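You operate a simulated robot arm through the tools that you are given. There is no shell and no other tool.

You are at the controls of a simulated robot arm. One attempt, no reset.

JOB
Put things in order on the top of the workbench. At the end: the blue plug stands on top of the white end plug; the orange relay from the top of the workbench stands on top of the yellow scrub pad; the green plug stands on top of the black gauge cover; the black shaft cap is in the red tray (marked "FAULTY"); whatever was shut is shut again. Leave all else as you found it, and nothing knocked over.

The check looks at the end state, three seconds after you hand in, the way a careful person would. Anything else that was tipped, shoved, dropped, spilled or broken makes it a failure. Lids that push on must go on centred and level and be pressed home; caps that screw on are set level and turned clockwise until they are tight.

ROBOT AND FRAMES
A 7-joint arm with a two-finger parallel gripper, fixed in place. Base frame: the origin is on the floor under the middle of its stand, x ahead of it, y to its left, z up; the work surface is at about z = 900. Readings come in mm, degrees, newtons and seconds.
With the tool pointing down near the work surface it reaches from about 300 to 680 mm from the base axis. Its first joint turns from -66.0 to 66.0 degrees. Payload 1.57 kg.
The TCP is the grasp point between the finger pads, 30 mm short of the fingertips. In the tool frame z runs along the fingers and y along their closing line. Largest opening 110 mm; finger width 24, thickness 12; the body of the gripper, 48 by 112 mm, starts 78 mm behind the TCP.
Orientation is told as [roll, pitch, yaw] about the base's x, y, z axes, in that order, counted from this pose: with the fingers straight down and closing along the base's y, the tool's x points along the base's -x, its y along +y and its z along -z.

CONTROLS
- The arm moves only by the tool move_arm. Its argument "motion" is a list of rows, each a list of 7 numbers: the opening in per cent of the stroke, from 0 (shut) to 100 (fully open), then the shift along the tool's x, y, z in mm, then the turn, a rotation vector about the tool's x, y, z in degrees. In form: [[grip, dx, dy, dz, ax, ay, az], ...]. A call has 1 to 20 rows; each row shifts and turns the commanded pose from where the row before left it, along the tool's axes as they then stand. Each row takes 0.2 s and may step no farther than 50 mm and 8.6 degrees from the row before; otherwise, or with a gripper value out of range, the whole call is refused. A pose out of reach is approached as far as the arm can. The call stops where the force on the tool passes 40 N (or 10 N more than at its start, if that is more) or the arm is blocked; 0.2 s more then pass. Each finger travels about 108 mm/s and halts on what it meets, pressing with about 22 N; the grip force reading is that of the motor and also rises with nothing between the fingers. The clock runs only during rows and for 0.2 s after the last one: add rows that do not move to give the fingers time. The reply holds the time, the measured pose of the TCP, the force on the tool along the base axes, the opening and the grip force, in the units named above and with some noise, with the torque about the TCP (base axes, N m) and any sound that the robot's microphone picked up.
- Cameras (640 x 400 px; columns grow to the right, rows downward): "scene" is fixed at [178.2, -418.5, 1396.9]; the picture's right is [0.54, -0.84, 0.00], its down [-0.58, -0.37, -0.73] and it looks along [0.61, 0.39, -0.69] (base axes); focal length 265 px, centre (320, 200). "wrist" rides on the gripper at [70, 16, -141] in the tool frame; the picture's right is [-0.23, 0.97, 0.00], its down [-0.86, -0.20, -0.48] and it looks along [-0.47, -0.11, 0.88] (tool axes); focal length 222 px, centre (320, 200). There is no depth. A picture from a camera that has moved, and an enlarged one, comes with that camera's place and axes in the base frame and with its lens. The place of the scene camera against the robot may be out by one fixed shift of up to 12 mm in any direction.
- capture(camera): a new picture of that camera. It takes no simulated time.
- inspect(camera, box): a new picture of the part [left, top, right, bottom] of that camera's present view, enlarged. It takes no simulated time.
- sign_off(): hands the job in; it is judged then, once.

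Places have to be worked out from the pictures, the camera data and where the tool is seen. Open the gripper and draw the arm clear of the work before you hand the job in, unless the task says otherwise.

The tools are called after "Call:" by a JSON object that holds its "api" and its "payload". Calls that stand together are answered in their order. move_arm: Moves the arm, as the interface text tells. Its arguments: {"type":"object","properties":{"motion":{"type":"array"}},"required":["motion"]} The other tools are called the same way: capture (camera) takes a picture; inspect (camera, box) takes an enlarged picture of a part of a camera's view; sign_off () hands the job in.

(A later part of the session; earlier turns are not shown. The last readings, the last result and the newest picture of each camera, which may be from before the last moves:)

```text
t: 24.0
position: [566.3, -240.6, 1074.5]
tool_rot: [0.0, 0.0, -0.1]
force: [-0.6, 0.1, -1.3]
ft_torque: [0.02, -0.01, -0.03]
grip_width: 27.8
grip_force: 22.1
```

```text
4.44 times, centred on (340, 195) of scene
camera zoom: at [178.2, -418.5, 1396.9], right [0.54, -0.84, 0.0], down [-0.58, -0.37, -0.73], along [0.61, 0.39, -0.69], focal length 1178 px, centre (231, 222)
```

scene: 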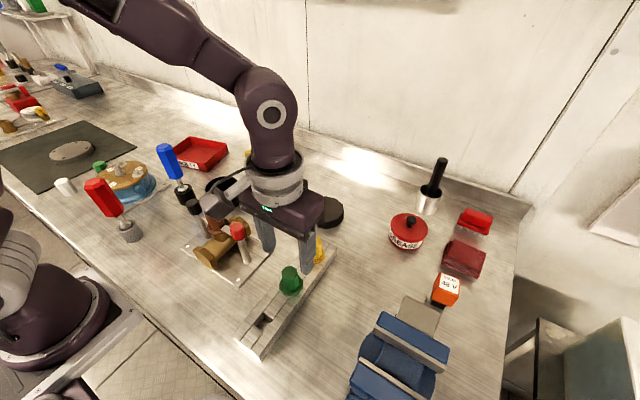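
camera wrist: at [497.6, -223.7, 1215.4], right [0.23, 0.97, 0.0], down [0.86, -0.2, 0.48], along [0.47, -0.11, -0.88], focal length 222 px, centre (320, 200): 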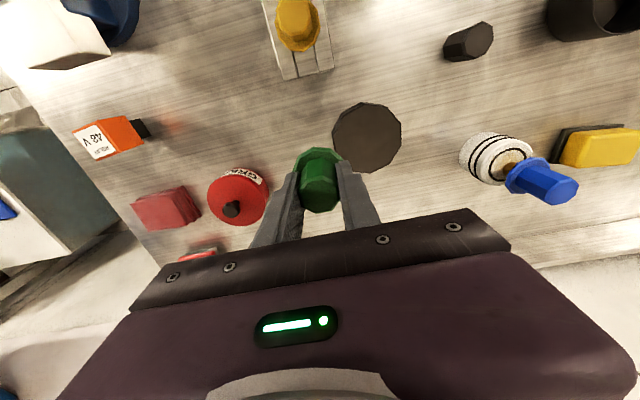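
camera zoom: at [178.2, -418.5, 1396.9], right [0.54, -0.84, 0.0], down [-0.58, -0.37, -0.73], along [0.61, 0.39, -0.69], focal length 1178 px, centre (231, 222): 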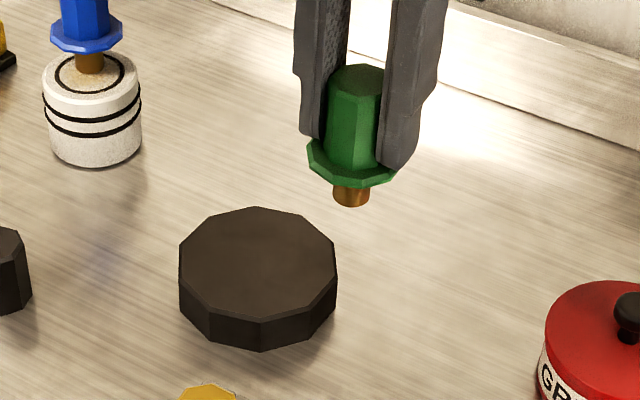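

The cover's top centre is at about (578.5, -178), near z 921. I move above it and lower most of the way.

Call:
{"api": "move_arm", "payload": {"motion": [[0, -6, 30, 0, 0, 0, 0], [0, -6, 29.7, 0, 0, 0, 0], [0, 0, 0, 25, 0, 0, 0], [0, 0, 0, 25, 0, 0, 0], [0, 0, 0, 20, 0, 0, 0], [0, 0, 0, 0, 0, 0, 0]]}}

Call:
{"api": "inspect", "payload": {"camera": "scene", "box": [290, 150, 370, 240]}}

```text
t: 25.4
position: [574.8, -176.2, 1005.0]
tool_rot: [0.0, 0.0, 0.0]
force: [-0.9, -0.4, -0.6]
ft_torque: [0.0, -0.02, -0.01]
grip_width: 27.2
grip_force: 22.3
```

```text
4.44 times, centred on (330, 195) of scene
camera zoom: at [178.2, -418.5, 1396.9], right [0.54, -0.84, 0.0], down [-0.58, -0.37, -0.73], along [0.61, 0.39, -0.69], focal length 1178 px, centre (276, 222)
```

zoom: 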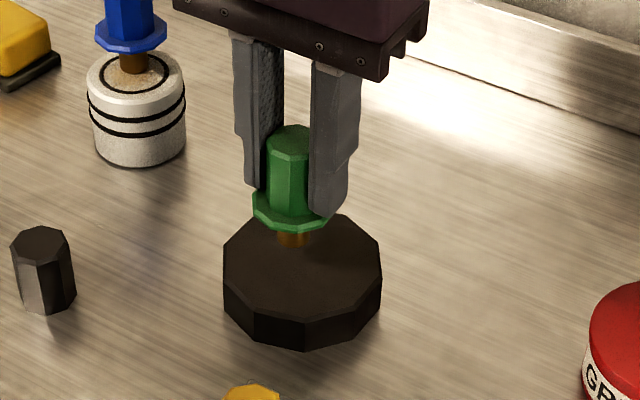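

Well above the middle of the cover. I lower in smaller steps to find contact.

Call:
{"api": "move_arm", "payload": {"motion": [[0, 0, 0, 5, 0, 0, 0], [0, 0, 0, 4, 0, 0, 0], [0, 0, 0, 2, 0, 0, 0], [0, 0, 0, 0, 0, 0, 0]]}}

Call:
{"api": "inspect", "payload": {"camera": "scene", "box": [300, 170, 350, 230]}}

```text
t: 26.4
position: [576.5, -177.5, 994.4]
tool_rot: [-0.1, 0.0, 0.0]
force: [-0.2, 0.1, -1.0]
ft_torque: [-0.03, -0.02, -0.01]
grip_width: 27.6
grip_force: 22.1
```

```text
6.67 times, centred on (325, 200) of scene
camera zoom: at [178.2, -418.5, 1396.9], right [0.54, -0.84, 0.0], down [-0.58, -0.37, -0.73], along [0.61, 0.39, -0.69], focal length 1767 px, centre (287, 200)
```

zoom: 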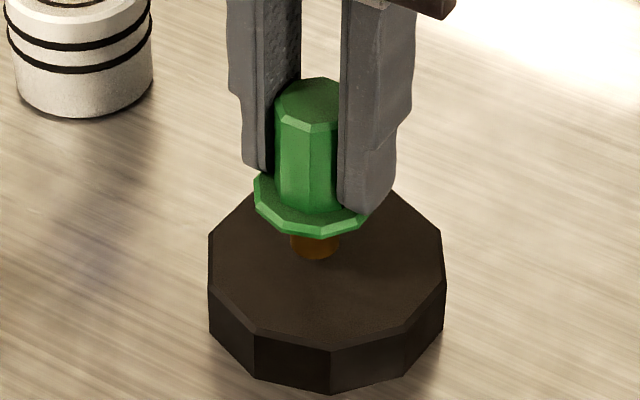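

No contact yet; the stub looks about 3 mm left of the cover's middle, so I shift a little and continue down.

Call:
{"api": "move_arm", "payload": {"motion": [[0, -1.5, -2.5, 2, 0, 0, 0], [0, 0, 0, 2, 0, 0, 0], [0, 0, 0, 0, 0, 0, 0]]}}

```text
t: 27.2
position: [578.6, -180.0, 988.8]
tool_rot: [0.0, 0.0, 0.0]
force: [0.3, -0.2, 0.2]
ft_torque: [-0.01, -0.01, 0.01]
grip_width: 27.7
grip_force: 22.2
```

No contact yet; I go down in 1 mm steps.

Call:
{"api": "move_arm", "payload": {"motion": [[0, 0, 0, 1, 0, 0, 0], [0, 0, 0, 1, 0, 0, 0], [0, 0, 0, 0, 0, 0, 0]]}}

Call:
{"api": "inspect", "payload": {"camera": "scene", "box": [300, 170, 350, 230]}}

```text
t: 28.0
position: [579.1, -181.7, 988.4]
tool_rot: [0.0, 0.0, -0.1]
force: [0.0, 0.4, -0.7]
ft_torque: [-0.03, 0.0, 0.0]
grip_width: 27.7
grip_force: 22.3
```

```text
6.67 times, centred on (325, 200) of scene
camera zoom: at [178.2, -418.5, 1396.9], right [0.54, -0.84, 0.0], down [-0.58, -0.37, -0.73], along [0.61, 0.39, -0.69], focal length 1767 px, centre (287, 200)
```

zoom: 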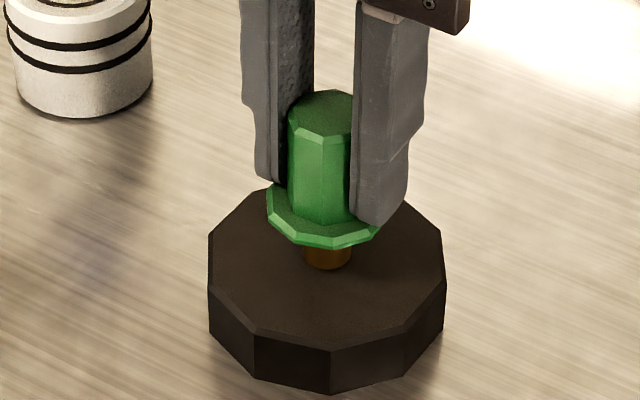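

Now laterally centred, with no contact at commanded z ≈ 988. I keep lowering in 1 mm steps.

Call:
{"api": "move_arm", "payload": {"motion": [[0, 0, 0, 1, 0, 0, 0], [0, 0, 0, 1, 0, 0, 0], [0, 0, 0, 0, 0, 0, 0]]}}

```text
t: 28.8
position: [580.5, -180.1, 986.9]
tool_rot: [-0.1, -0.1, 0.0]
force: [-2.6, -3.1, 16.0]
ft_torque: [-0.17, 0.24, 0.02]
grip_width: 27.5
grip_force: 21.8
```

Contact with 16 N. I ease up 0.6 mm to reduce the load before releasing.

Call:
{"api": "move_arm", "payload": {"motion": [[0, 0, 0, -0.6, 0, 0, 0], [0, 0, 0, 0, 0, 0, 0]]}}

Call:
{"api": "inspect", "payload": {"camera": "scene", "box": [300, 170, 350, 230]}}

```text
t: 29.4
position: [580.3, -180.1, 987.2]
tool_rot: [-0.1, -0.1, 0.1]
force: [3.4, -3.8, 10.6]
ft_torque: [-0.28, -0.15, 0.03]
grip_width: 27.5
grip_force: 21.9
```

```text
6.67 times, centred on (325, 200) of scene
camera zoom: at [178.1, -418.6, 1396.9], right [0.54, -0.84, 0.0], down [-0.58, -0.37, -0.73], along [0.62, 0.39, -0.69], focal length 1767 px, centre (287, 200)
```

zoom: 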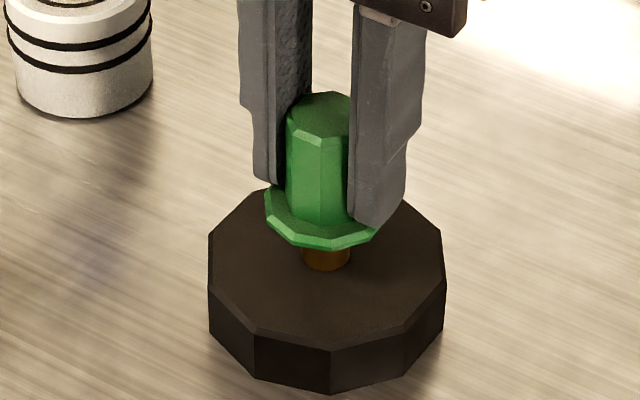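

Call:
{"api": "move_arm", "payload": {"motion": [[0, 0, 0, -0.5, 0, 0, 0], [0, 0, 0, 0, 0, 0, 0]]}}

```text
t: 30.0
position: [580.6, -178.9, 988.0]
tool_rot: [0.0, 0.0, 0.0]
force: [2.6, -3.3, 4.2]
ft_torque: [-0.21, -0.2, 0.01]
grip_width: 27.6
grip_force: 21.7
```

Only 4 N remains. I open the fingers gradually and check that it stands.

Call:
{"api": "move_arm", "payload": {"motion": [[26, 0, 0, 0, 0, 0, 0], [28, 0, 0, 0, 0, 0, 0], [32, 0, 0, 0, 0, 0, 0], [40, 0, 0, 0, 0, 0, 0], [50, 0, 0, 0, 0, 0, 0], [55, 0, 0, 0, 0, 0, 0], [55, 0, 0, 0, 0, 0, 0]]}}

Call:
{"api": "inspect", "payload": {"camera": "scene", "box": [300, 170, 350, 230]}}

Call:
{"api": "inspect", "payload": {"camera": "wrist", "box": [250, 80, 390, 240]}}

```text
t: 31.6
position: [579.9, -180.3, 987.5]
tool_rot: [-0.1, 0.1, -0.1]
force: [0.6, -0.3, 0.3]
ft_torque: [-0.04, -0.01, -0.01]
grip_width: 60.5
grip_force: 0.1
```

```text
6.67 times, centred on (325, 200) of scene
camera zoom: at [178.2, -418.5, 1396.9], right [0.54, -0.84, 0.0], down [-0.58, -0.37, -0.73], along [0.61, 0.39, -0.69], focal length 1767 px, centre (287, 200)
```

zoom: 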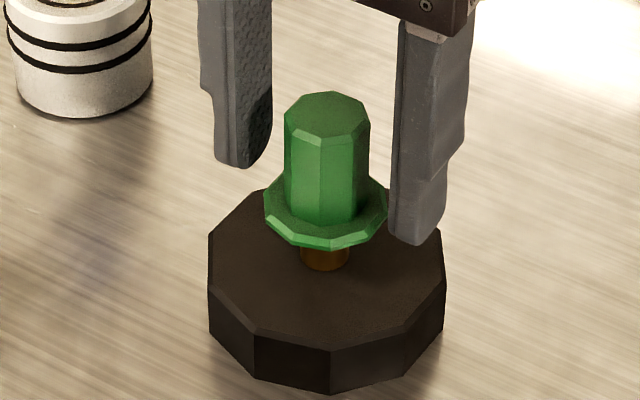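

```text
2.50 times, centred on (320, 160) of wrist
camera zoom: at [511.4, -163.6, 1128.7], right [0.23, 0.97, 0.0], down [0.86, -0.2, 0.48], along [0.47, -0.11, -0.88], focal length 555 px, centre (320, 300)
```

zoom: 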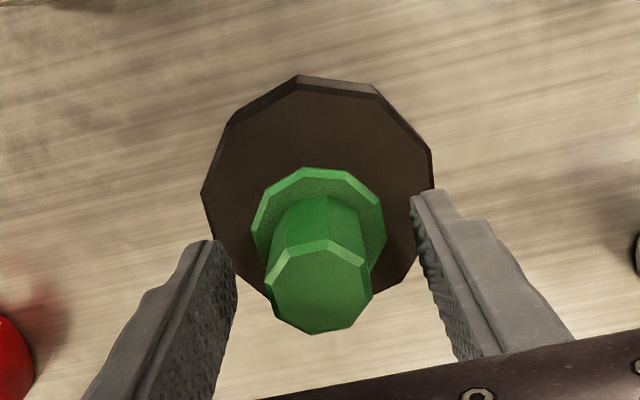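

The green plug stands upright in the middle of the cover. I raise straight up and go over the small black shaft cap near (498, -62).

Call:
{"api": "move_arm", "payload": {"motion": [[55, 0, 0, -10, 0, 0, 0], [55, 0, 0, -20, 0, 0, 0], [55, 0, 0, -30, 0, 0, 0], [55, 0, 0, -30, 0, 0, 0], [60, 27, 39, 0, 0, 0, 0], [60, 27, 39, 0, 0, 0, 0], [60, 27, 39, 0, 0, 0, 0], [60, 0, 0, 20, 0, 0, 0], [60, 0, 0, 0, 0, 0, 0]]}}

Call:
{"api": "capture", "payload": {"camera": "wrist"}}

Call:
{"api": "capture", "payload": {"camera": "scene"}}

```text
t: 33.6
position: [497.2, -63.6, 1058.6]
tool_rot: [0.0, 0.1, -0.1]
force: [-0.2, -0.5, 0.2]
ft_torque: [0.02, 0.0, 0.04]
grip_width: 65.8
grip_force: 0.1
```

```text
taken
camera wrist: at [428.6, -47.5, 1199.2], right [0.23, 0.97, 0.0], down [0.86, -0.2, 0.48], along [0.47, -0.11, -0.88], focal length 222 px, centre (320, 200)
```

wrist: 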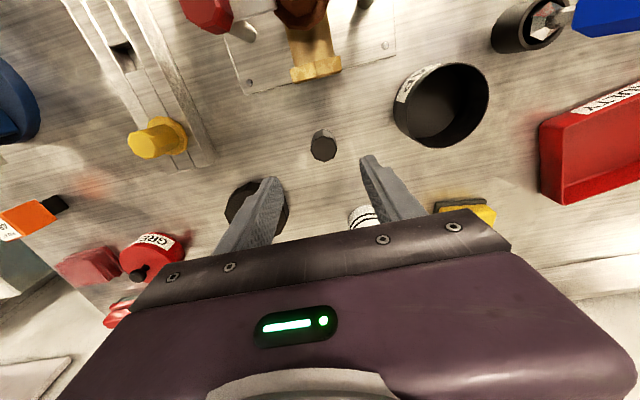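

```text
taken
```

scene: 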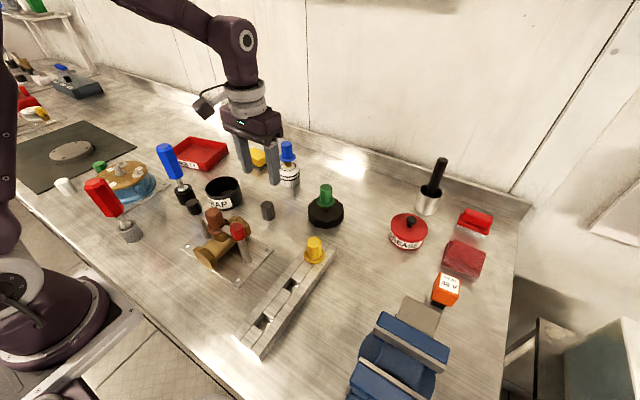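

The shaft cap sits between the fingers. I zoom to get its centre and height.

Call:
{"api": "inspect", "payload": {"camera": "wrist", "box": [280, 110, 370, 180]}}

Call:
{"api": "inspect", "payload": {"camera": "scene", "box": [240, 180, 300, 240]}}

Call:
{"api": "inspect", "payload": {"camera": "scene", "box": [150, 120, 270, 220]}}

```text
5.71 times, centred on (325, 145) of wrist
camera zoom: at [428.6, -47.5, 1199.2], right [0.23, 0.97, 0.0], down [0.86, -0.2, 0.48], along [0.47, -0.11, -0.88], focal length 1269 px, centre (291, 514)
```

zoom: 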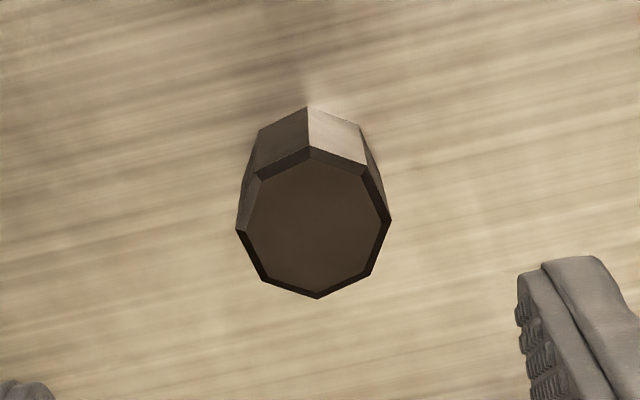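

```text
6.67 times, centred on (270, 210) of scene
camera zoom: at [178.2, -418.5, 1396.9], right [0.54, -0.84, 0.0], down [-0.58, -0.37, -0.73], along [0.61, 0.39, -0.69], focal length 1767 px, centre (653, 133)
```

zoom: 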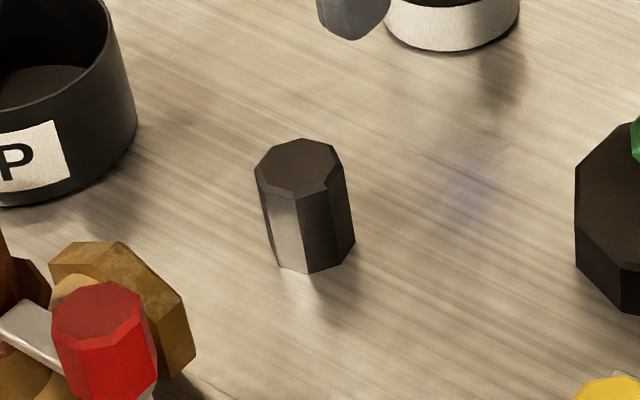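

```text
4.00 times, centred on (210, 170) of scene
camera zoom: at [178.2, -418.5, 1396.9], right [0.54, -0.84, 0.0], down [-0.58, -0.37, -0.73], along [0.61, 0.39, -0.69], focal length 1060 px, centre (760, 320)
```

zoom: 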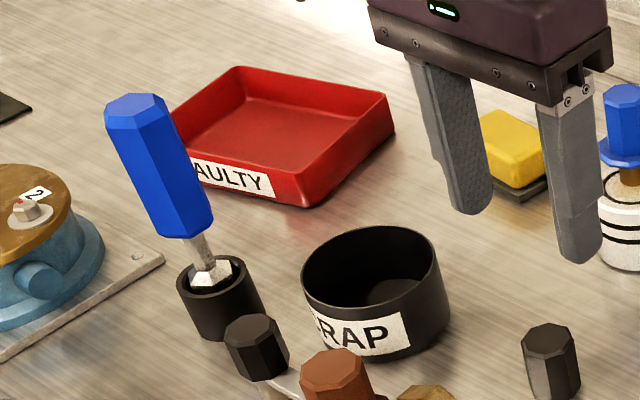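

The cap is centred near (501, -60), 40 mm tall and about 30 mm across, with its flats about 13° off my closing line. I turn the gripper by 13° to meet the flats, and lower partly.

Call:
{"api": "move_arm", "payload": {"motion": [[60, -1.8, 3.5, 20, 0, 0, -6.5], [60, 0, 0, 20, 0, 0, -6.5], [60, 0, 0, 25, 0, 0, 0], [60, 0, 0, 0, 0, 0, 0]]}}

Call:
{"api": "capture", "payload": {"camera": "wrist"}}

Call:
{"api": "inspect", "payload": {"camera": "scene", "box": [200, 120, 320, 250]}}

```text
t: 34.6
position: [500.3, -58.8, 991.7]
tool_rot: [-0.1, 0.0, 13.1]
force: [-0.1, -0.6, -0.4]
ft_torque: [-0.04, 0.01, -0.01]
grip_width: 66.2
grip_force: 0.1
```

```text
taken
camera wrist: at [429.8, -59.0, 1133.6], right [0.0, 1.0, 0.0], down [0.88, 0.0, 0.48], along [0.48, 0.0, -0.88], focal length 222 px, centre (320, 200)
```

wrist: 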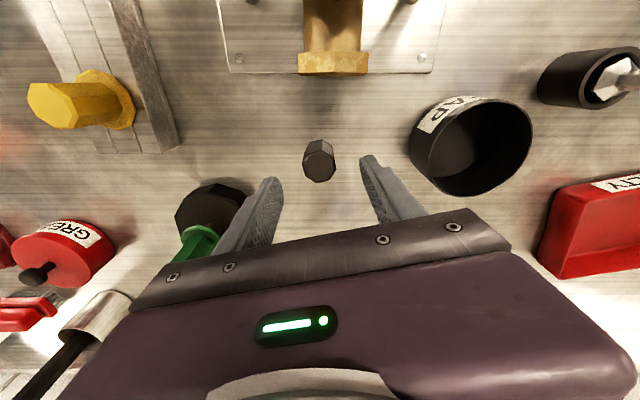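

```text
3.08 times, centred on (260, 185) of scene
camera zoom: at [178.2, -418.5, 1396.9], right [0.54, -0.84, 0.0], down [-0.58, -0.37, -0.73], along [0.61, 0.39, -0.69], focal length 816 px, centre (505, 246)
```

zoom: 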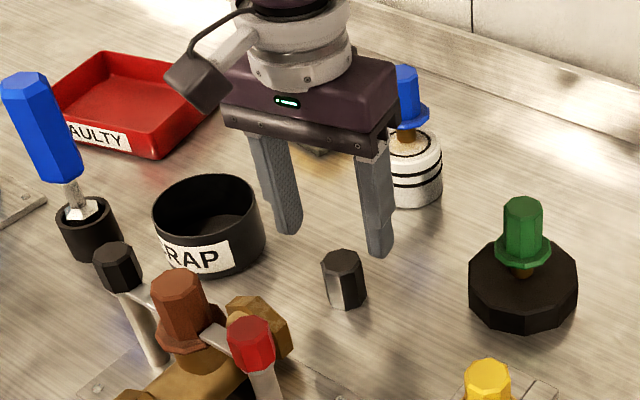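

The yaw is as intended. I check the centring of the cap once more.

Call:
{"api": "inspect", "payload": {"camera": "wrist", "box": [250, 110, 410, 230]}}

```text
3.33 times, centred on (330, 170) of wrist
camera zoom: at [429.8, -59.0, 1133.6], right [0.0, 1.0, 0.0], down [0.88, 0.0, 0.48], along [0.48, 0.0, -0.88], focal length 740 px, centre (287, 300)
```

zoom: 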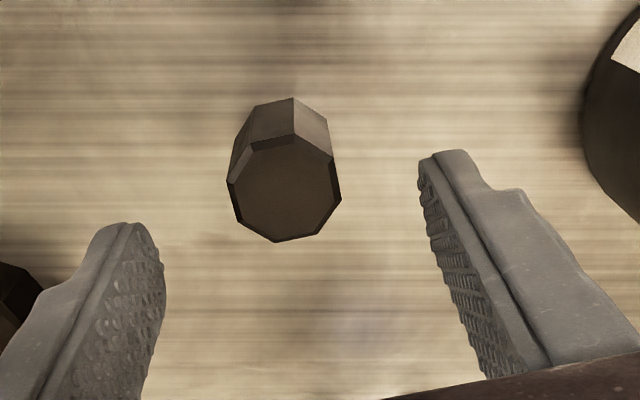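

The cap's centre computes to (500, -60), so I am aligned. I go down to z ≈ 942 and close.

Call:
{"api": "move_arm", "payload": {"motion": [[60, 1, 0, 25, 0, 0, 0], [60, 0, 0, 25, 0, 0, 0], [60, 0, 0, 0, 0, 0, 0], [40, 0, 0, 0, 0, 0, 0], [0, 0, 0, 0, 0, 0, 0], [0, 0, 0, 0, 0, 0, 0], [0, 0, 0, 0, 0, 0, 0]]}}

Call:
{"api": "inspect", "payload": {"camera": "scene", "box": [220, 140, 320, 250]}}

```text
t: 36.2
position: [499.8, -60.9, 942.7]
tool_rot: [0.1, 0.0, 12.9]
force: [-0.7, 0.2, -0.4]
ft_torque: [0.01, -0.01, 0.04]
grip_width: 29.1
grip_force: 21.8
```

```text
3.64 times, centred on (270, 195) of scene
camera zoom: at [178.2, -418.5, 1396.9], right [0.54, -0.84, 0.0], down [-0.58, -0.37, -0.73], along [0.61, 0.39, -0.69], focal length 964 px, centre (502, 218)
```

zoom: 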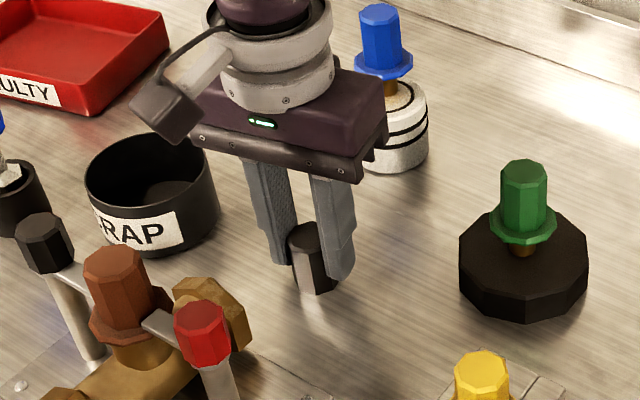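

The cap is held by its flats (29.1 mm). I lift it, turn the gripper back to square, and carry it round past the blue plug and pad toward the red tray, staying clear of the blue screwdriver.

Call:
{"api": "move_arm", "payload": {"motion": [[0, 0, 0, -5, 0, 0, 0], [0, 0, 0, -15, 0, 0, 0], [0, 0, 0, -30, 0, 0, 0], [0, 0, 0, -35, 0, 0, 0], [0, 0, 0, -35, 0, 0, 0], [0, 0, 0, 0, 0, 0, 6.5], [0, 0, 0, 0, 0, 0, 6.5], [0, -25, 20, 0, 0, 0, 0], [0, -25, 20, 0, 0, 0, 0], [0, 0, 40, 0, 0, 0, 0], [0, 0, 40, 0, 0, 0, 0], [0, 0, 40, 0, 0, 0, 0], [0, 0, 40, 0, 0, 0, 0], [0, 0, 0, 0, 0, 0, 0]]}}

Call:
{"api": "capture", "payload": {"camera": "wrist"}}

Call:
{"api": "capture", "payload": {"camera": "scene"}}

```text
t: 39.2
position: [554.4, 140.3, 1062.5]
tool_rot: [0.0, 0.0, 0.0]
force: [0.1, 0.2, -0.2]
ft_torque: [0.03, 0.0, -0.03]
grip_width: 29.4
grip_force: 22.4
```

```text
taken
camera wrist: at [485.1, 156.9, 1203.5], right [0.23, 0.97, 0.0], down [0.86, -0.2, 0.48], along [0.47, -0.11, -0.88], focal length 222 px, centre (320, 200)
```

wrist: 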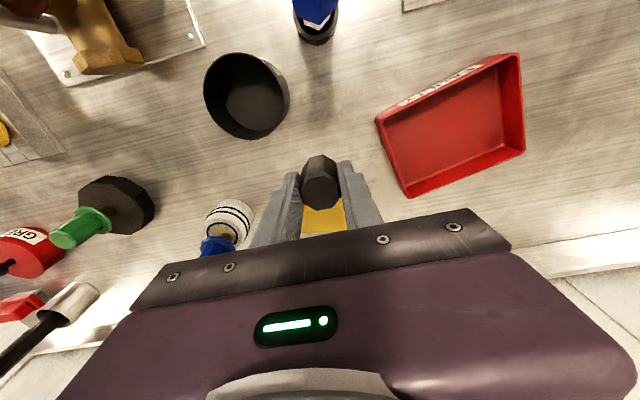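

```text
taken
```

scene: 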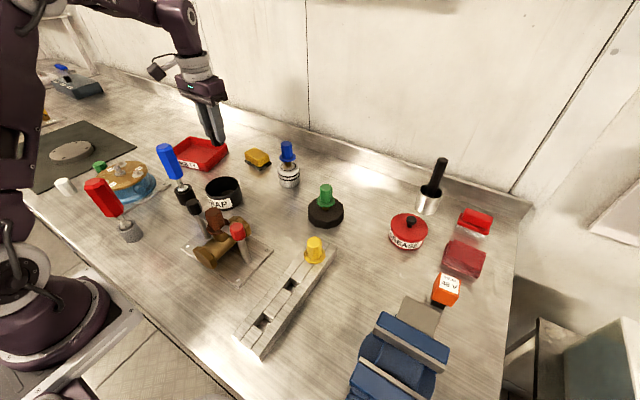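

The tray's rim corners compute to about (538, 211), (507, 361), (621, 386), (653, 241), so its middle is near (580, 300). I move the cap above it.

Call:
{"api": "move_arm", "payload": {"motion": [[0, -7, 38, 0, 0, 0, 0], [0, -7, 38, 0, 0, 0, 0], [0, -7, 38, 0, 0, 0, 0], [0, -7, 38, 0, 0, 0, 0], [0, 0, 0, 20, 0, 0, 0], [0, 0, 0, 20, 0, 0, 0], [0, 0, 0, 0, 0, 0, 0]]}}

Call:
{"api": "capture", "payload": {"camera": "wrist"}}

Call:
{"api": "inspect", "payload": {"camera": "scene", "box": [140, 70, 280, 190]}}

```text
t: 40.8
position: [577.3, 293.9, 1024.5]
tool_rot: [-0.1, 0.0, 0.1]
force: [0.5, 0.0, -1.1]
ft_torque: [-0.04, -0.02, -0.02]
grip_width: 29.3
grip_force: 21.9
```

```text
taken
camera wrist: at [508.6, 309.7, 1166.0], right [0.23, 0.97, 0.0], down [0.86, -0.2, 0.48], along [0.47, -0.11, -0.88], focal length 222 px, centre (320, 200)
```

wrist: 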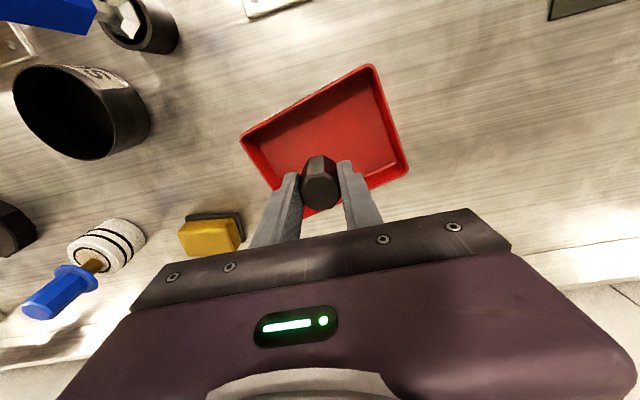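

```text
3.33 times, centred on (210, 130) of scene
camera zoom: at [178.2, -418.5, 1396.9], right [0.54, -0.84, 0.0], down [-0.58, -0.37, -0.73], along [0.61, 0.39, -0.69], focal length 884 px, centre (687, 433)
```

zoom: 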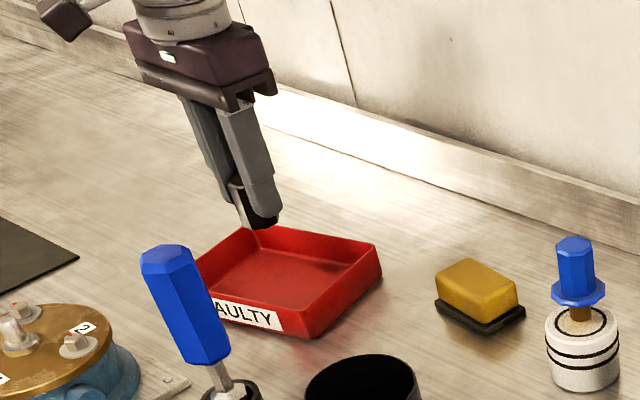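

The two views agree: the tray's middle is at about (582, 299) and I'm above its inside. I lower the cap, checking before the end.

Call:
{"api": "move_arm", "payload": {"motion": [[0, -2, 5, 20, 0, 0, 0], [0, 0, 0, 20, 0, 0, 0], [0, 0, 0, 15, 0, 0, 0], [0, 0, 0, 0, 0, 0, 0]]}}

Call:
{"api": "inspect", "payload": {"camera": "scene", "box": [150, 90, 270, 190]}}

Call:
{"api": "capture", "payload": {"camera": "wrist"}}

```text
t: 41.8
position: [578.7, 295.2, 968.2]
tool_rot: [0.0, 0.0, 0.0]
force: [0.8, -0.5, 0.0]
ft_torque: [-0.02, 0.03, -0.03]
grip_width: 29.2
grip_force: 22.2
```

```text
4.00 times, centred on (210, 140) of scene
camera zoom: at [178.2, -418.5, 1396.9], right [0.54, -0.84, 0.0], down [-0.58, -0.37, -0.73], along [0.61, 0.39, -0.69], focal length 1060 px, centre (760, 440)
```

zoom: 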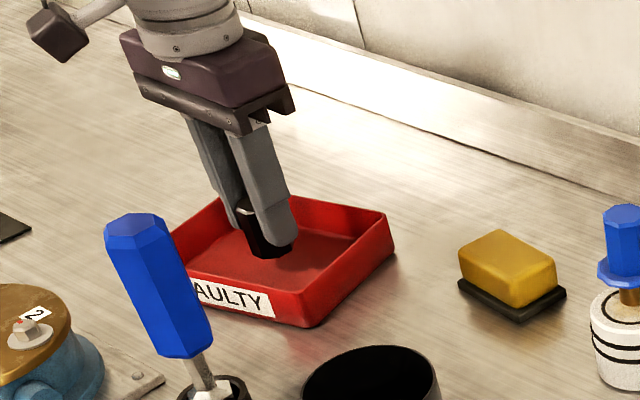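

```text
taken
camera wrist: at [510.2, 311.9, 1108.5], right [0.23, 0.97, 0.0], down [0.86, -0.2, 0.48], along [0.47, -0.11, -0.88], focal length 222 px, centre (320, 200)
```

wrist: 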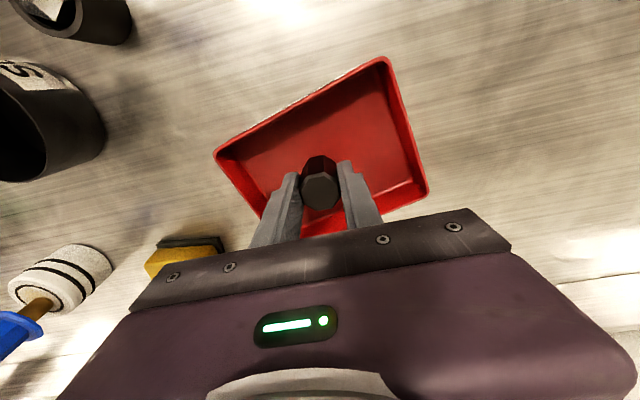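

The cap is within the tray's walls. I continue down and feel for the tray floor.

Call:
{"api": "move_arm", "payload": {"motion": [[0, 0, 0, 8, 0, 0, 0], [0, 0, 0, 6, 0, 0, 0], [0, 0, 0, 2, 0, 0, 0], [0, 0, 0, 0, 0, 0, 0]]}}

```text
t: 42.8
position: [579.1, 297.1, 951.6]
tool_rot: [0.0, 0.0, 0.0]
force: [0.0, -0.8, -0.1]
ft_torque: [0.0, 0.01, 0.01]
grip_width: 29.2
grip_force: 21.7
```

Call:
{"api": "move_arm", "payload": {"motion": [[0, 0, 0, 1.5, 0, 0, 0], [0, 0, 0, 1.5, 0, 0, 0], [0, 0, 0, 0, 0, 0, 0]]}}

```text
t: 43.6
position: [577.9, 296.9, 948.7]
tool_rot: [0.1, -0.1, 0.0]
force: [0.0, -0.6, -0.5]
ft_torque: [-0.02, 0.03, 0.01]
grip_width: 29.7
grip_force: 21.6
```

Still no contact at z ≈ 948.5; I keep lowering in 1 mm steps.

Call:
{"api": "move_arm", "payload": {"motion": [[0, 0, 0, 1, 0, 0, 0], [0, 0, 0, 1, 0, 0, 0], [0, 0, 0, 0, 0, 0, 0]]}}

```text
t: 44.4
position: [579.9, 297.2, 946.1]
tool_rot: [0.0, -0.1, 0.1]
force: [-0.7, 0.8, 8.4]
ft_torque: [-0.03, 0.02, 0.0]
grip_width: 29.5
grip_force: 22.3
```

The cap is on the tray floor (8 N). I open gradually, check, and then raise.

Call:
{"api": "move_arm", "payload": {"motion": [[28, 0, 0, 0, 0, 0, 0], [30, 0, 0, 0, 0, 0, 0], [36, 0, 0, 0, 0, 0, 0], [45, 0, 0, 0, 0, 0, 0], [50, 0, 0, 0, 0, 0, 0], [50, 0, 0, 0, 0, 0, 0]]}}

Call:
{"api": "inspect", "payload": {"camera": "wrist", "box": [220, 60, 420, 240]}}

Call:
{"api": "inspect", "payload": {"camera": "scene", "box": [150, 90, 270, 190]}}

```text
t: 45.8
position: [579.0, 296.1, 946.4]
tool_rot: [-0.1, 0.0, 0.0]
force: [0.7, -0.4, -0.1]
ft_torque: [-0.01, -0.05, 0.01]
grip_width: 54.9
grip_force: 0.0
```

```text
2.22 times, centred on (320, 150) of wrist
camera zoom: at [510.0, 313.1, 1087.6], right [0.23, 0.97, 0.0], down [0.86, -0.2, 0.48], along [0.47, -0.11, -0.88], focal length 494 px, centre (320, 311)
```

zoom: 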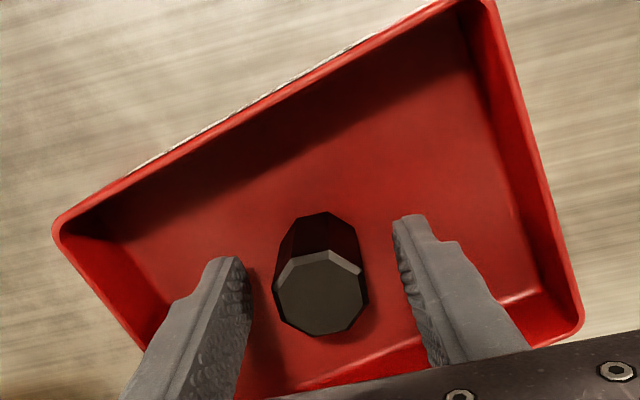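

```text
4.00 times, centred on (210, 140) of scene
camera zoom: at [178.2, -418.5, 1396.9], right [0.54, -0.84, 0.0], down [-0.58, -0.37, -0.73], along [0.61, 0.39, -0.69], focal length 1060 px, centre (760, 440)
```

zoom: 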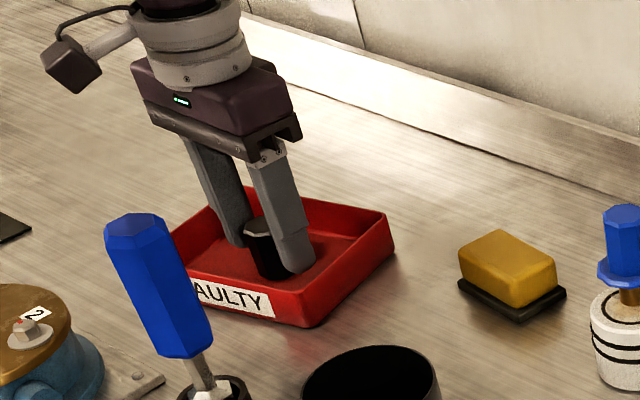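

The cap stands in the red tray. I raise straight up and go toward the scrub pad to measure it.

Call:
{"api": "move_arm", "payload": {"motion": [[50, 0, 0, -15, 0, 0, 0], [50, 0, 0, -30, 0, 0, 0], [50, 0, 0, -35, 0, 0, 0], [50, 0, 0, -40, 0, 0, 0], [60, -6, -43, 0, 0, 0, 0], [60, -6, -43, 0, 0, 0, 0], [60, -6, -43, 0, 0, 0, 0], [60, -6, -43, 0, 0, 0, 0], [60, 0, 0, 0, 0, 0, 0]]}}

Call:
{"api": "capture", "payload": {"camera": "wrist"}}

Call:
{"api": "inspect", "payload": {"camera": "scene", "box": [140, 100, 300, 220]}}

```text
t: 47.8
position: [603.0, 126.4, 1063.9]
tool_rot: [0.0, 0.0, 0.1]
force: [0.3, 0.4, 0.3]
ft_torque: [-0.02, 0.02, 0.0]
grip_width: 66.4
grip_force: 0.1
```

```text
taken
camera wrist: at [533.6, 142.6, 1207.1], right [0.23, 0.97, 0.0], down [0.86, -0.2, 0.48], along [0.47, -0.11, -0.88], focal length 222 px, centre (320, 200)
```

wrist: 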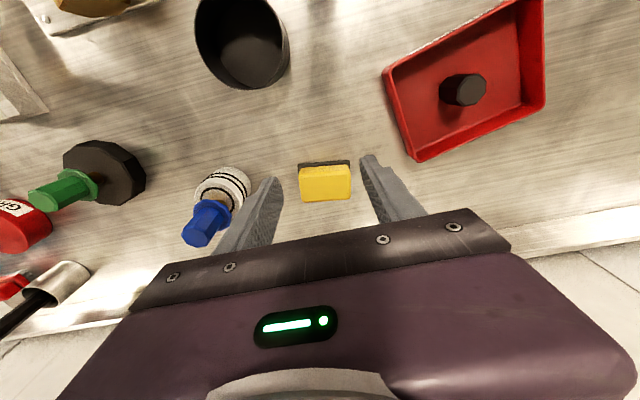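

```text
3.33 times, centred on (220, 160) of scene
camera zoom: at [178.2, -418.6, 1396.9], right [0.53, -0.84, 0.0], down [-0.58, -0.37, -0.73], along [0.61, 0.39, -0.69], focal length 884 px, centre (653, 333)
```

zoom: 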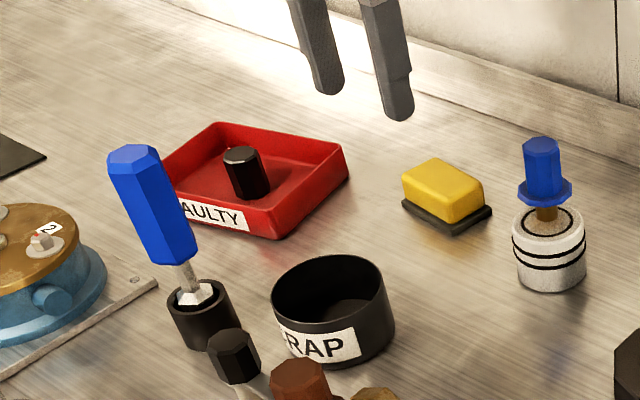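

The cap stands in the tray and the pad is in view between the fingers. I zoom on the pad to get its centre, top and orientation.

Call:
{"api": "inspect", "payload": {"camera": "wrist", "box": [280, 140, 370, 220]}}

Call:
{"api": "inspect", "payload": {"camera": "scene", "box": [230, 135, 290, 185]}}

```text
5.00 times, centred on (325, 180) of wrist
camera zoom: at [533.6, 142.6, 1207.1], right [0.23, 0.97, 0.0], down [0.86, -0.2, 0.48], along [0.47, -0.11, -0.88], focal length 1111 px, centre (295, 300)
```

zoom: 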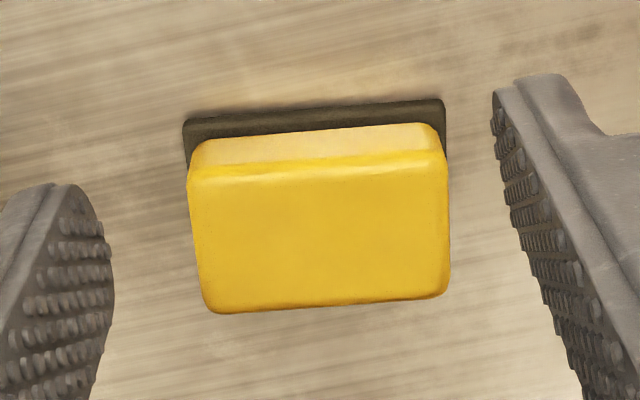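

```text
8.00 times, centred on (260, 160) of scene
camera zoom: at [178.2, -418.6, 1396.9], right [0.53, -0.84, 0.0], down [-0.58, -0.37, -0.73], along [0.61, 0.39, -0.69], focal length 2121 px, centre (800, 520)
```

zoom: 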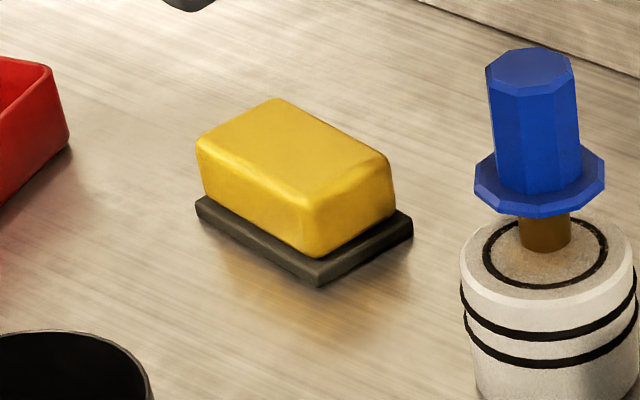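

The pad's top is about 67 × 43 mm, centred near (662, 118), z ≈ 934, its long side tilted about 10° from base y. Now I go high across to the relay side.

Call:
{"api": "move_arm", "payload": {"motion": [[60, 42, -12.5, 0, 0, 0, 0], [60, 42, -12.5, 0, 0, 0, 0], [60, 5.5, -45.5, 0, 0, 0, 0], [60, 5.5, -45.5, 0, 0, 0, 0], [60, 5.5, -45.5, 0, 0, 0, 0], [60, 5.5, -45.5, 0, 0, 0, 0], [60, 5.5, -45.5, 0, 0, 0, 0], [60, 5.5, -45.5, 0, 0, 0, 0], [60, 5.5, -45.5, 0, 0, 0, 0], [60, 5.5, -45.5, 0, 0, 0, 0], [60, 5.5, -45.5, 0, 0, 0, 0], [60, 5.5, -45.5, 0, 0, 0, 0], [60, 5.5, -45.5, 0, 0, 0, 0], [60, 0, 0, 0, 0, 0, 0]]}}

Call:
{"api": "capture", "payload": {"camera": "wrist"}}

Call:
{"api": "capture", "payload": {"camera": "scene"}}

```text
t: 50.8
position: [460.0, -402.3, 1064.9]
tool_rot: [0.0, 0.0, -0.1]
force: [0.3, -0.1, 0.3]
ft_torque: [-0.01, 0.05, 0.0]
grip_width: 65.8
grip_force: 0.1
```

```text
taken
camera wrist: at [391.7, -386.1, 1206.0], right [0.23, 0.97, 0.0], down [0.86, -0.2, 0.48], along [0.47, -0.11, -0.88], focal length 222 px, centre (320, 200)
```

wrist: 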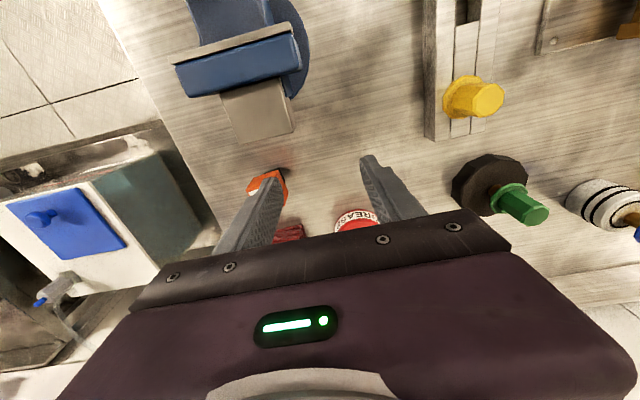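

```text
taken
```

scene: 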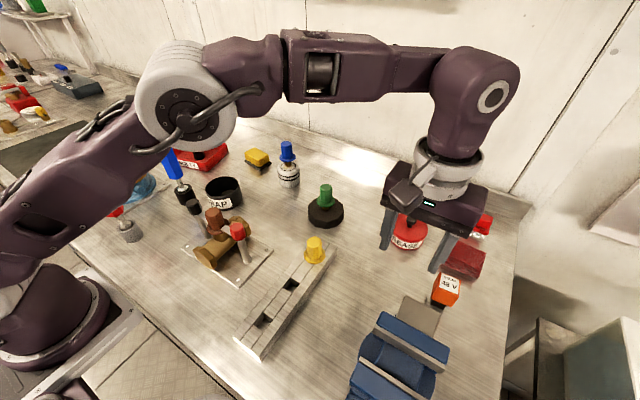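

The relay is hidden behind a finger, so I open fully and move 40 mm further in -y to see it.

Call:
{"api": "move_arm", "payload": {"motion": [[100, 0, -40, 0, 0, 0, 0], [100, 0, 0, 0, 0, 0, 0], [100, 0, 0, 0, 0, 0, 0]]}}

Call:
{"api": "capture", "payload": {"camera": "wrist"}}

Call:
{"api": "inspect", "payload": {"camera": "scene", "box": [400, 240, 500, 330]}}

```text
t: 51.6
position: [458.7, -428.4, 1060.9]
tool_rot: [0.8, 1.1, 0.8]
force: [-0.4, -0.9, 0.1]
ft_torque: [0.0, 0.0, 0.0]
grip_width: 110.1
grip_force: 0.1
out of reach, approached as far as the arm can: row 1
```

```text
taken
camera wrist: at [392.4, -415.4, 1204.0], right [0.21, 0.98, 0.01], down [0.87, -0.19, 0.46], along [0.45, -0.09, -0.89], focal length 222 px, centre (320, 200)
```

wrist: 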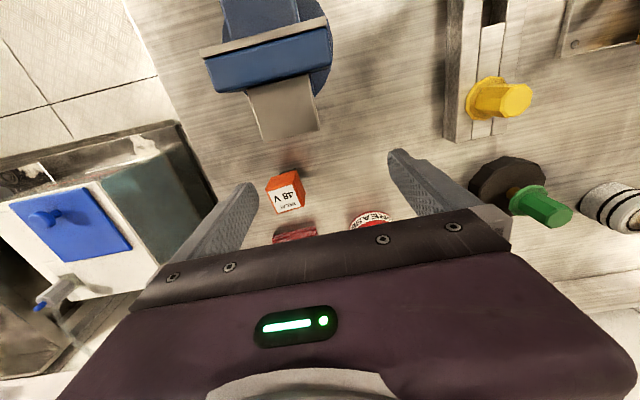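

```text
4.44 times, centred on (450, 285) of scene
camera zoom: at [178.2, -418.6, 1396.9], right [0.54, -0.84, 0.0], down [-0.58, -0.37, -0.73], along [0.61, 0.39, -0.69], focal length 1178 px, centre (-258, -178)
```

zoom: 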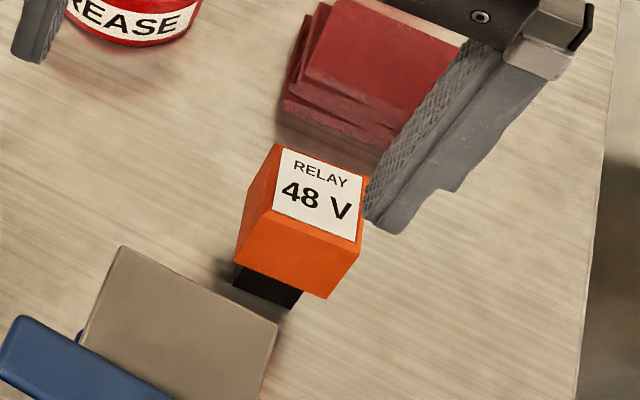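

The upright reach at this height ends here, so tilting or a lower height will be needed. I zoom on the relay for exact position and orientation.

Call:
{"api": "inspect", "payload": {"camera": "wrist", "box": [240, 140, 340, 230]}}

Call:
{"api": "inspect", "payload": {"camera": "scene", "box": [425, 260, 475, 310]}}

```text
4.44 times, centred on (290, 185) of wrist
camera zoom: at [392.4, -415.4, 1204.0], right [0.21, 0.98, 0.01], down [0.87, -0.19, 0.46], along [0.45, -0.09, -0.89], focal length 987 px, centre (453, 267)
```

zoom: 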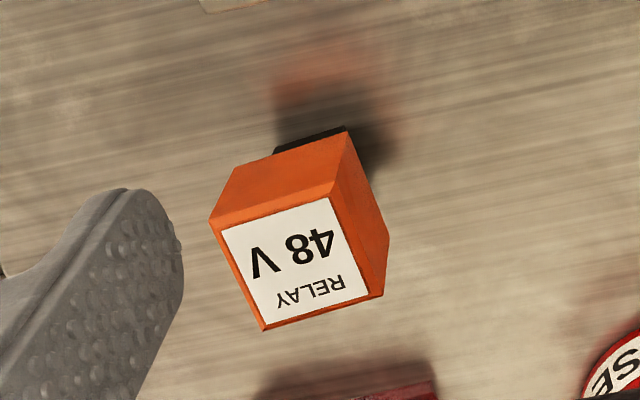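

```text
8.00 times, centred on (450, 285) of scene
camera zoom: at [178.2, -418.6, 1396.9], right [0.54, -0.84, 0.0], down [-0.58, -0.37, -0.73], along [0.61, 0.39, -0.69], focal length 2121 px, centre (-720, -480)
```

zoom: 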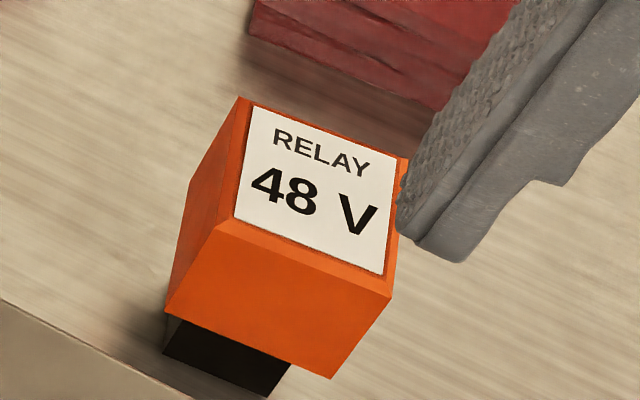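

Relay: top centre at about (506, -484), z ≈ 956, body about 35 mm square and turned roughly 5° counter-clockwise, black foot below z ≈ 916. Its radius is about 700, so I test the reach at a lower height, still above the relay's top.

Call:
{"api": "move_arm", "payload": {"motion": [[100, 0, 0, 30, 0, 0, 0], [100, 0, 0, 30, 0, 0, 0], [100, 0, 0, 0, 0, 0, 0]]}}

```text
t: 52.4
position: [457.5, -438.1, 1005.0]
tool_rot: [0.0, 0.1, 0.0]
force: [0.1, -1.1, 0.0]
ft_torque: [0.0, 0.02, -0.03]
grip_width: 110.2
grip_force: 0.0
```

Reach is fine at z ≈ 1006 here. I turn 5° to match the relay's faces and tilt the fingers 15° outward about the closing line, so the pads stay parallel to the relay's side faces, and then move above it with the tips over its top.

Call:
{"api": "move_arm", "payload": {"motion": [[80, 0, 0, 0, 0, 0, -5], [80, 0, 0, 0, 0, -7.5, 0], [80, 0, 0, 0, 0, -7.5, 0], [80, 0, 0, 0, 0, 0, 0]]}}

Call:
{"api": "capture", "payload": {"camera": "wrist"}}

Call:
{"api": "capture", "payload": {"camera": "scene"}}

```text
t: 53.4
position: [458.2, -441.0, 1005.5]
tool_rot: [0.0, -15.1, 5.1]
force: [0.2, -0.9, 0.2]
ft_torque: [-0.02, 0.03, -0.03]
grip_width: 87.7
grip_force: 0.1
```

```text
taken
camera wrist: at [354.8, -433.4, 1124.5], right [0.13, 0.99, 0.06], down [0.72, -0.14, 0.68], along [0.69, -0.05, -0.73], focal length 222 px, centre (320, 200)
```

wrist: 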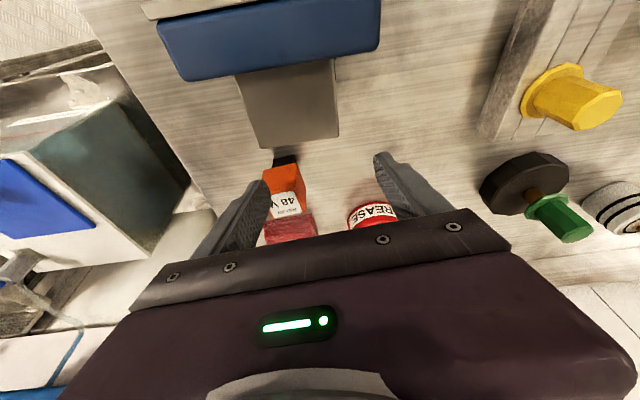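

```text
taken
```

scene: 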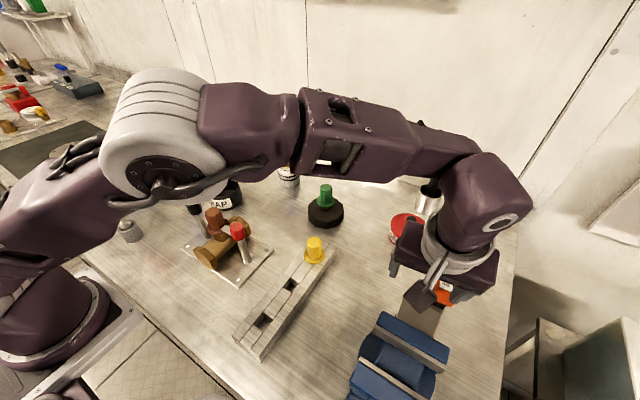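

The tilt worked and the pose is reached. I move over the relay in two halves at this height and look again.

Call:
{"api": "move_arm", "payload": {"motion": [[80, -20.5, -23.6, 5.5, 0, 0, 0], [80, -20.5, -23.6, 5.5, 0, 0, 0], [80, 0, 0, 0, 0, 0, 0]]}}

Call:
{"api": "capture", "payload": {"camera": "wrist"}}

Call:
{"api": "inspect", "payload": {"camera": "scene", "box": [370, 200, 520, 340]}}

```text
t: 54.2
position: [488.2, -469.0, 1008.2]
tool_rot: [0.0, -14.9, 5.0]
force: [0.1, -0.6, -0.6]
ft_torque: [0.0, 0.0, 0.02]
grip_width: 87.9
grip_force: 0.0
out of reach, approached as far as the arm can: row 2
```

```text
taken
camera wrist: at [384.5, -462.3, 1125.3], right [0.13, 0.99, 0.06], down [0.72, -0.14, 0.68], along [0.68, -0.05, -0.73], focal length 222 px, centre (320, 200)
```

wrist: 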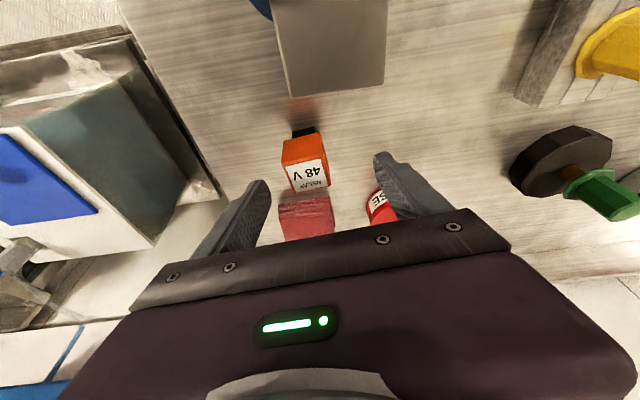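

```text
2.86 times, centred on (445, 270) of scene
camera zoom: at [178.2, -418.5, 1396.9], right [0.54, -0.84, 0.0], down [-0.58, -0.37, -0.73], along [0.61, 0.39, -0.69], focal length 757 px, centre (-37, 0)
```

zoom: 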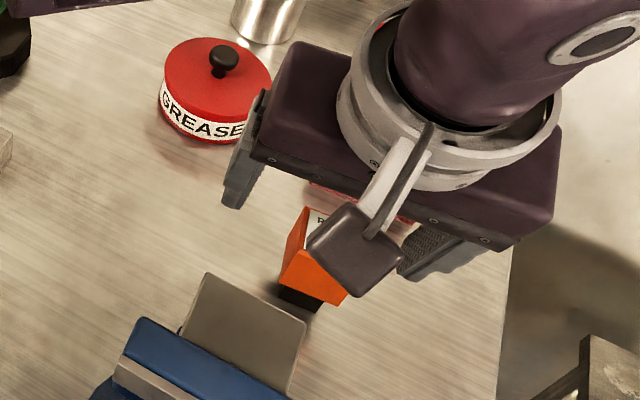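

It stopped just short (r ≈ 677). I add 8° more tilt, still about the closing line, and see whether the commanded point above the relay is then reached.

Call:
{"api": "move_arm", "payload": {"motion": [[80, 0, 0, 0, 0, -8, 0], [80, 0, 0, 0, 0, 0, 0], [80, 0, 0, 0, 0, 0, 0]]}}

Call:
{"api": "capture", "payload": {"camera": "wrist"}}

Call:
{"api": "inspect", "payload": {"camera": "scene", "box": [370, 200, 520, 340]}}

```text
t: 55.0
position: [489.0, -470.6, 1006.7]
tool_rot: [0.0, -23.0, 5.0]
force: [-0.4, 0.0, -0.1]
ft_torque: [0.0, -0.02, -0.02]
grip_width: 88.0
grip_force: 0.0
```

```text
taken
camera wrist: at [369.1, -463.6, 1109.3], right [0.12, 0.99, 0.09], down [0.61, -0.15, 0.77], along [0.78, -0.04, -0.63], focal length 222 px, centre (320, 200)
```

wrist: 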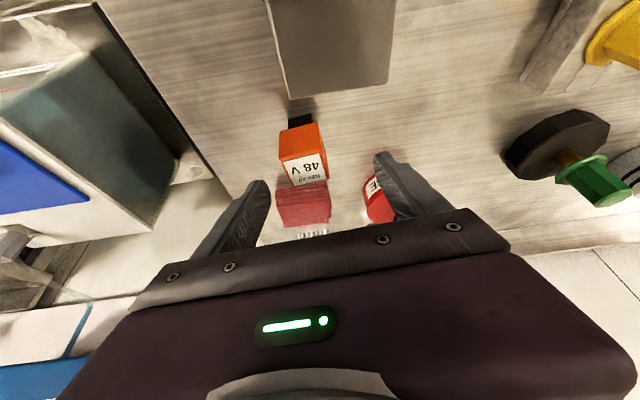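

```text
2.86 times, centred on (445, 270) of scene
camera zoom: at [178.2, -418.5, 1396.9], right [0.54, -0.84, 0.0], down [-0.58, -0.37, -0.73], along [0.61, 0.39, -0.69], focal length 757 px, centre (-37, 0)
```

zoom: 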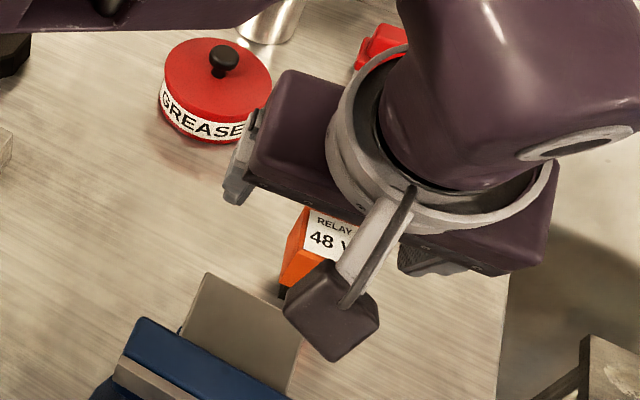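

The pose now holds at (489, -470.6) with 23° of tilt; the relay's top is still about 18 mm in +x and 13 mm in -y away. I step half of that to learn whether it is reachable.

Call:
{"api": "move_arm", "payload": {"motion": [[80, -7.7, -7.8, 3.3, 0, 0, 0], [80, 0, 0, 0, 0, 0, 0]]}}

```text
t: 55.6
position: [497.1, -476.4, 1006.3]
tool_rot: [0.0, -23.1, 5.0]
force: [0.7, 0.2, 0.2]
ft_torque: [-0.01, 0.0, 0.0]
grip_width: 87.7
grip_force: 0.1
```

That was reachable. I take the second half and look again.

Call:
{"api": "move_arm", "payload": {"motion": [[80, -7.7, -7.3, 3.3, 0, 0, 0], [80, 0, 0, 0, 0, 0, 0], [80, 0, 0, 0, 0, 0, 0]]}}

Call:
{"api": "inspect", "payload": {"camera": "wrist", "box": [230, 80, 410, 220]}}

Call:
{"api": "inspect", "payload": {"camera": "scene", "box": [380, 220, 510, 350]}}

```text
t: 56.4
position: [507.4, -482.4, 1004.6]
tool_rot: [0.0, -23.0, 5.0]
force: [-0.5, -1.6, -0.1]
ft_torque: [0.0, 0.02, 0.0]
grip_width: 88.1
grip_force: 0.0
```

```text
2.86 times, centred on (320, 150) of wrist
camera zoom: at [386.9, -476.6, 1108.8], right [0.12, 0.99, 0.09], down [0.62, -0.15, 0.77], along [0.78, -0.04, -0.63], focal length 635 px, centre (320, 343)
```

zoom: 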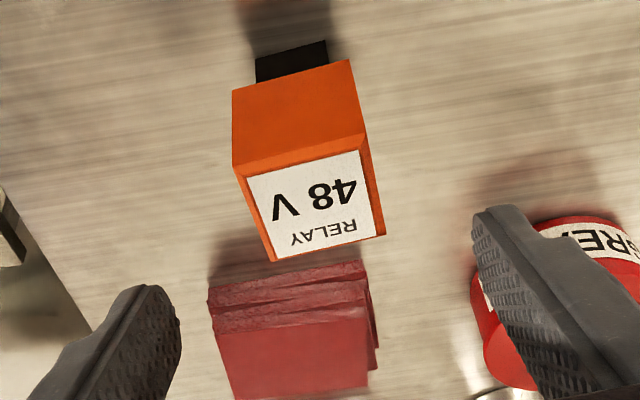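

```text
3.08 times, centred on (445, 285) of scene
camera zoom: at [178.2, -418.5, 1396.9], right [0.54, -0.84, 0.0], down [-0.58, -0.37, -0.73], along [0.61, 0.39, -0.69], focal length 816 px, centre (-65, -62)
```

zoom: 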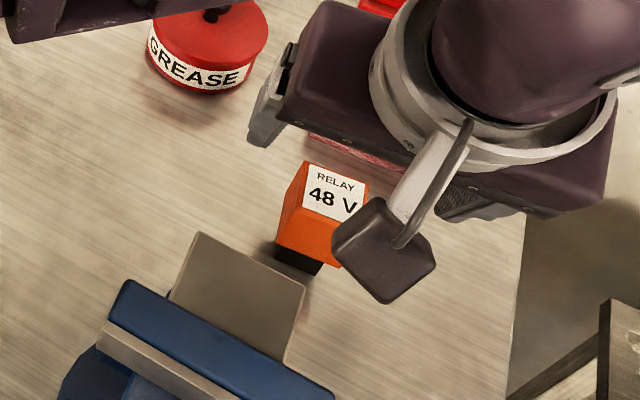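

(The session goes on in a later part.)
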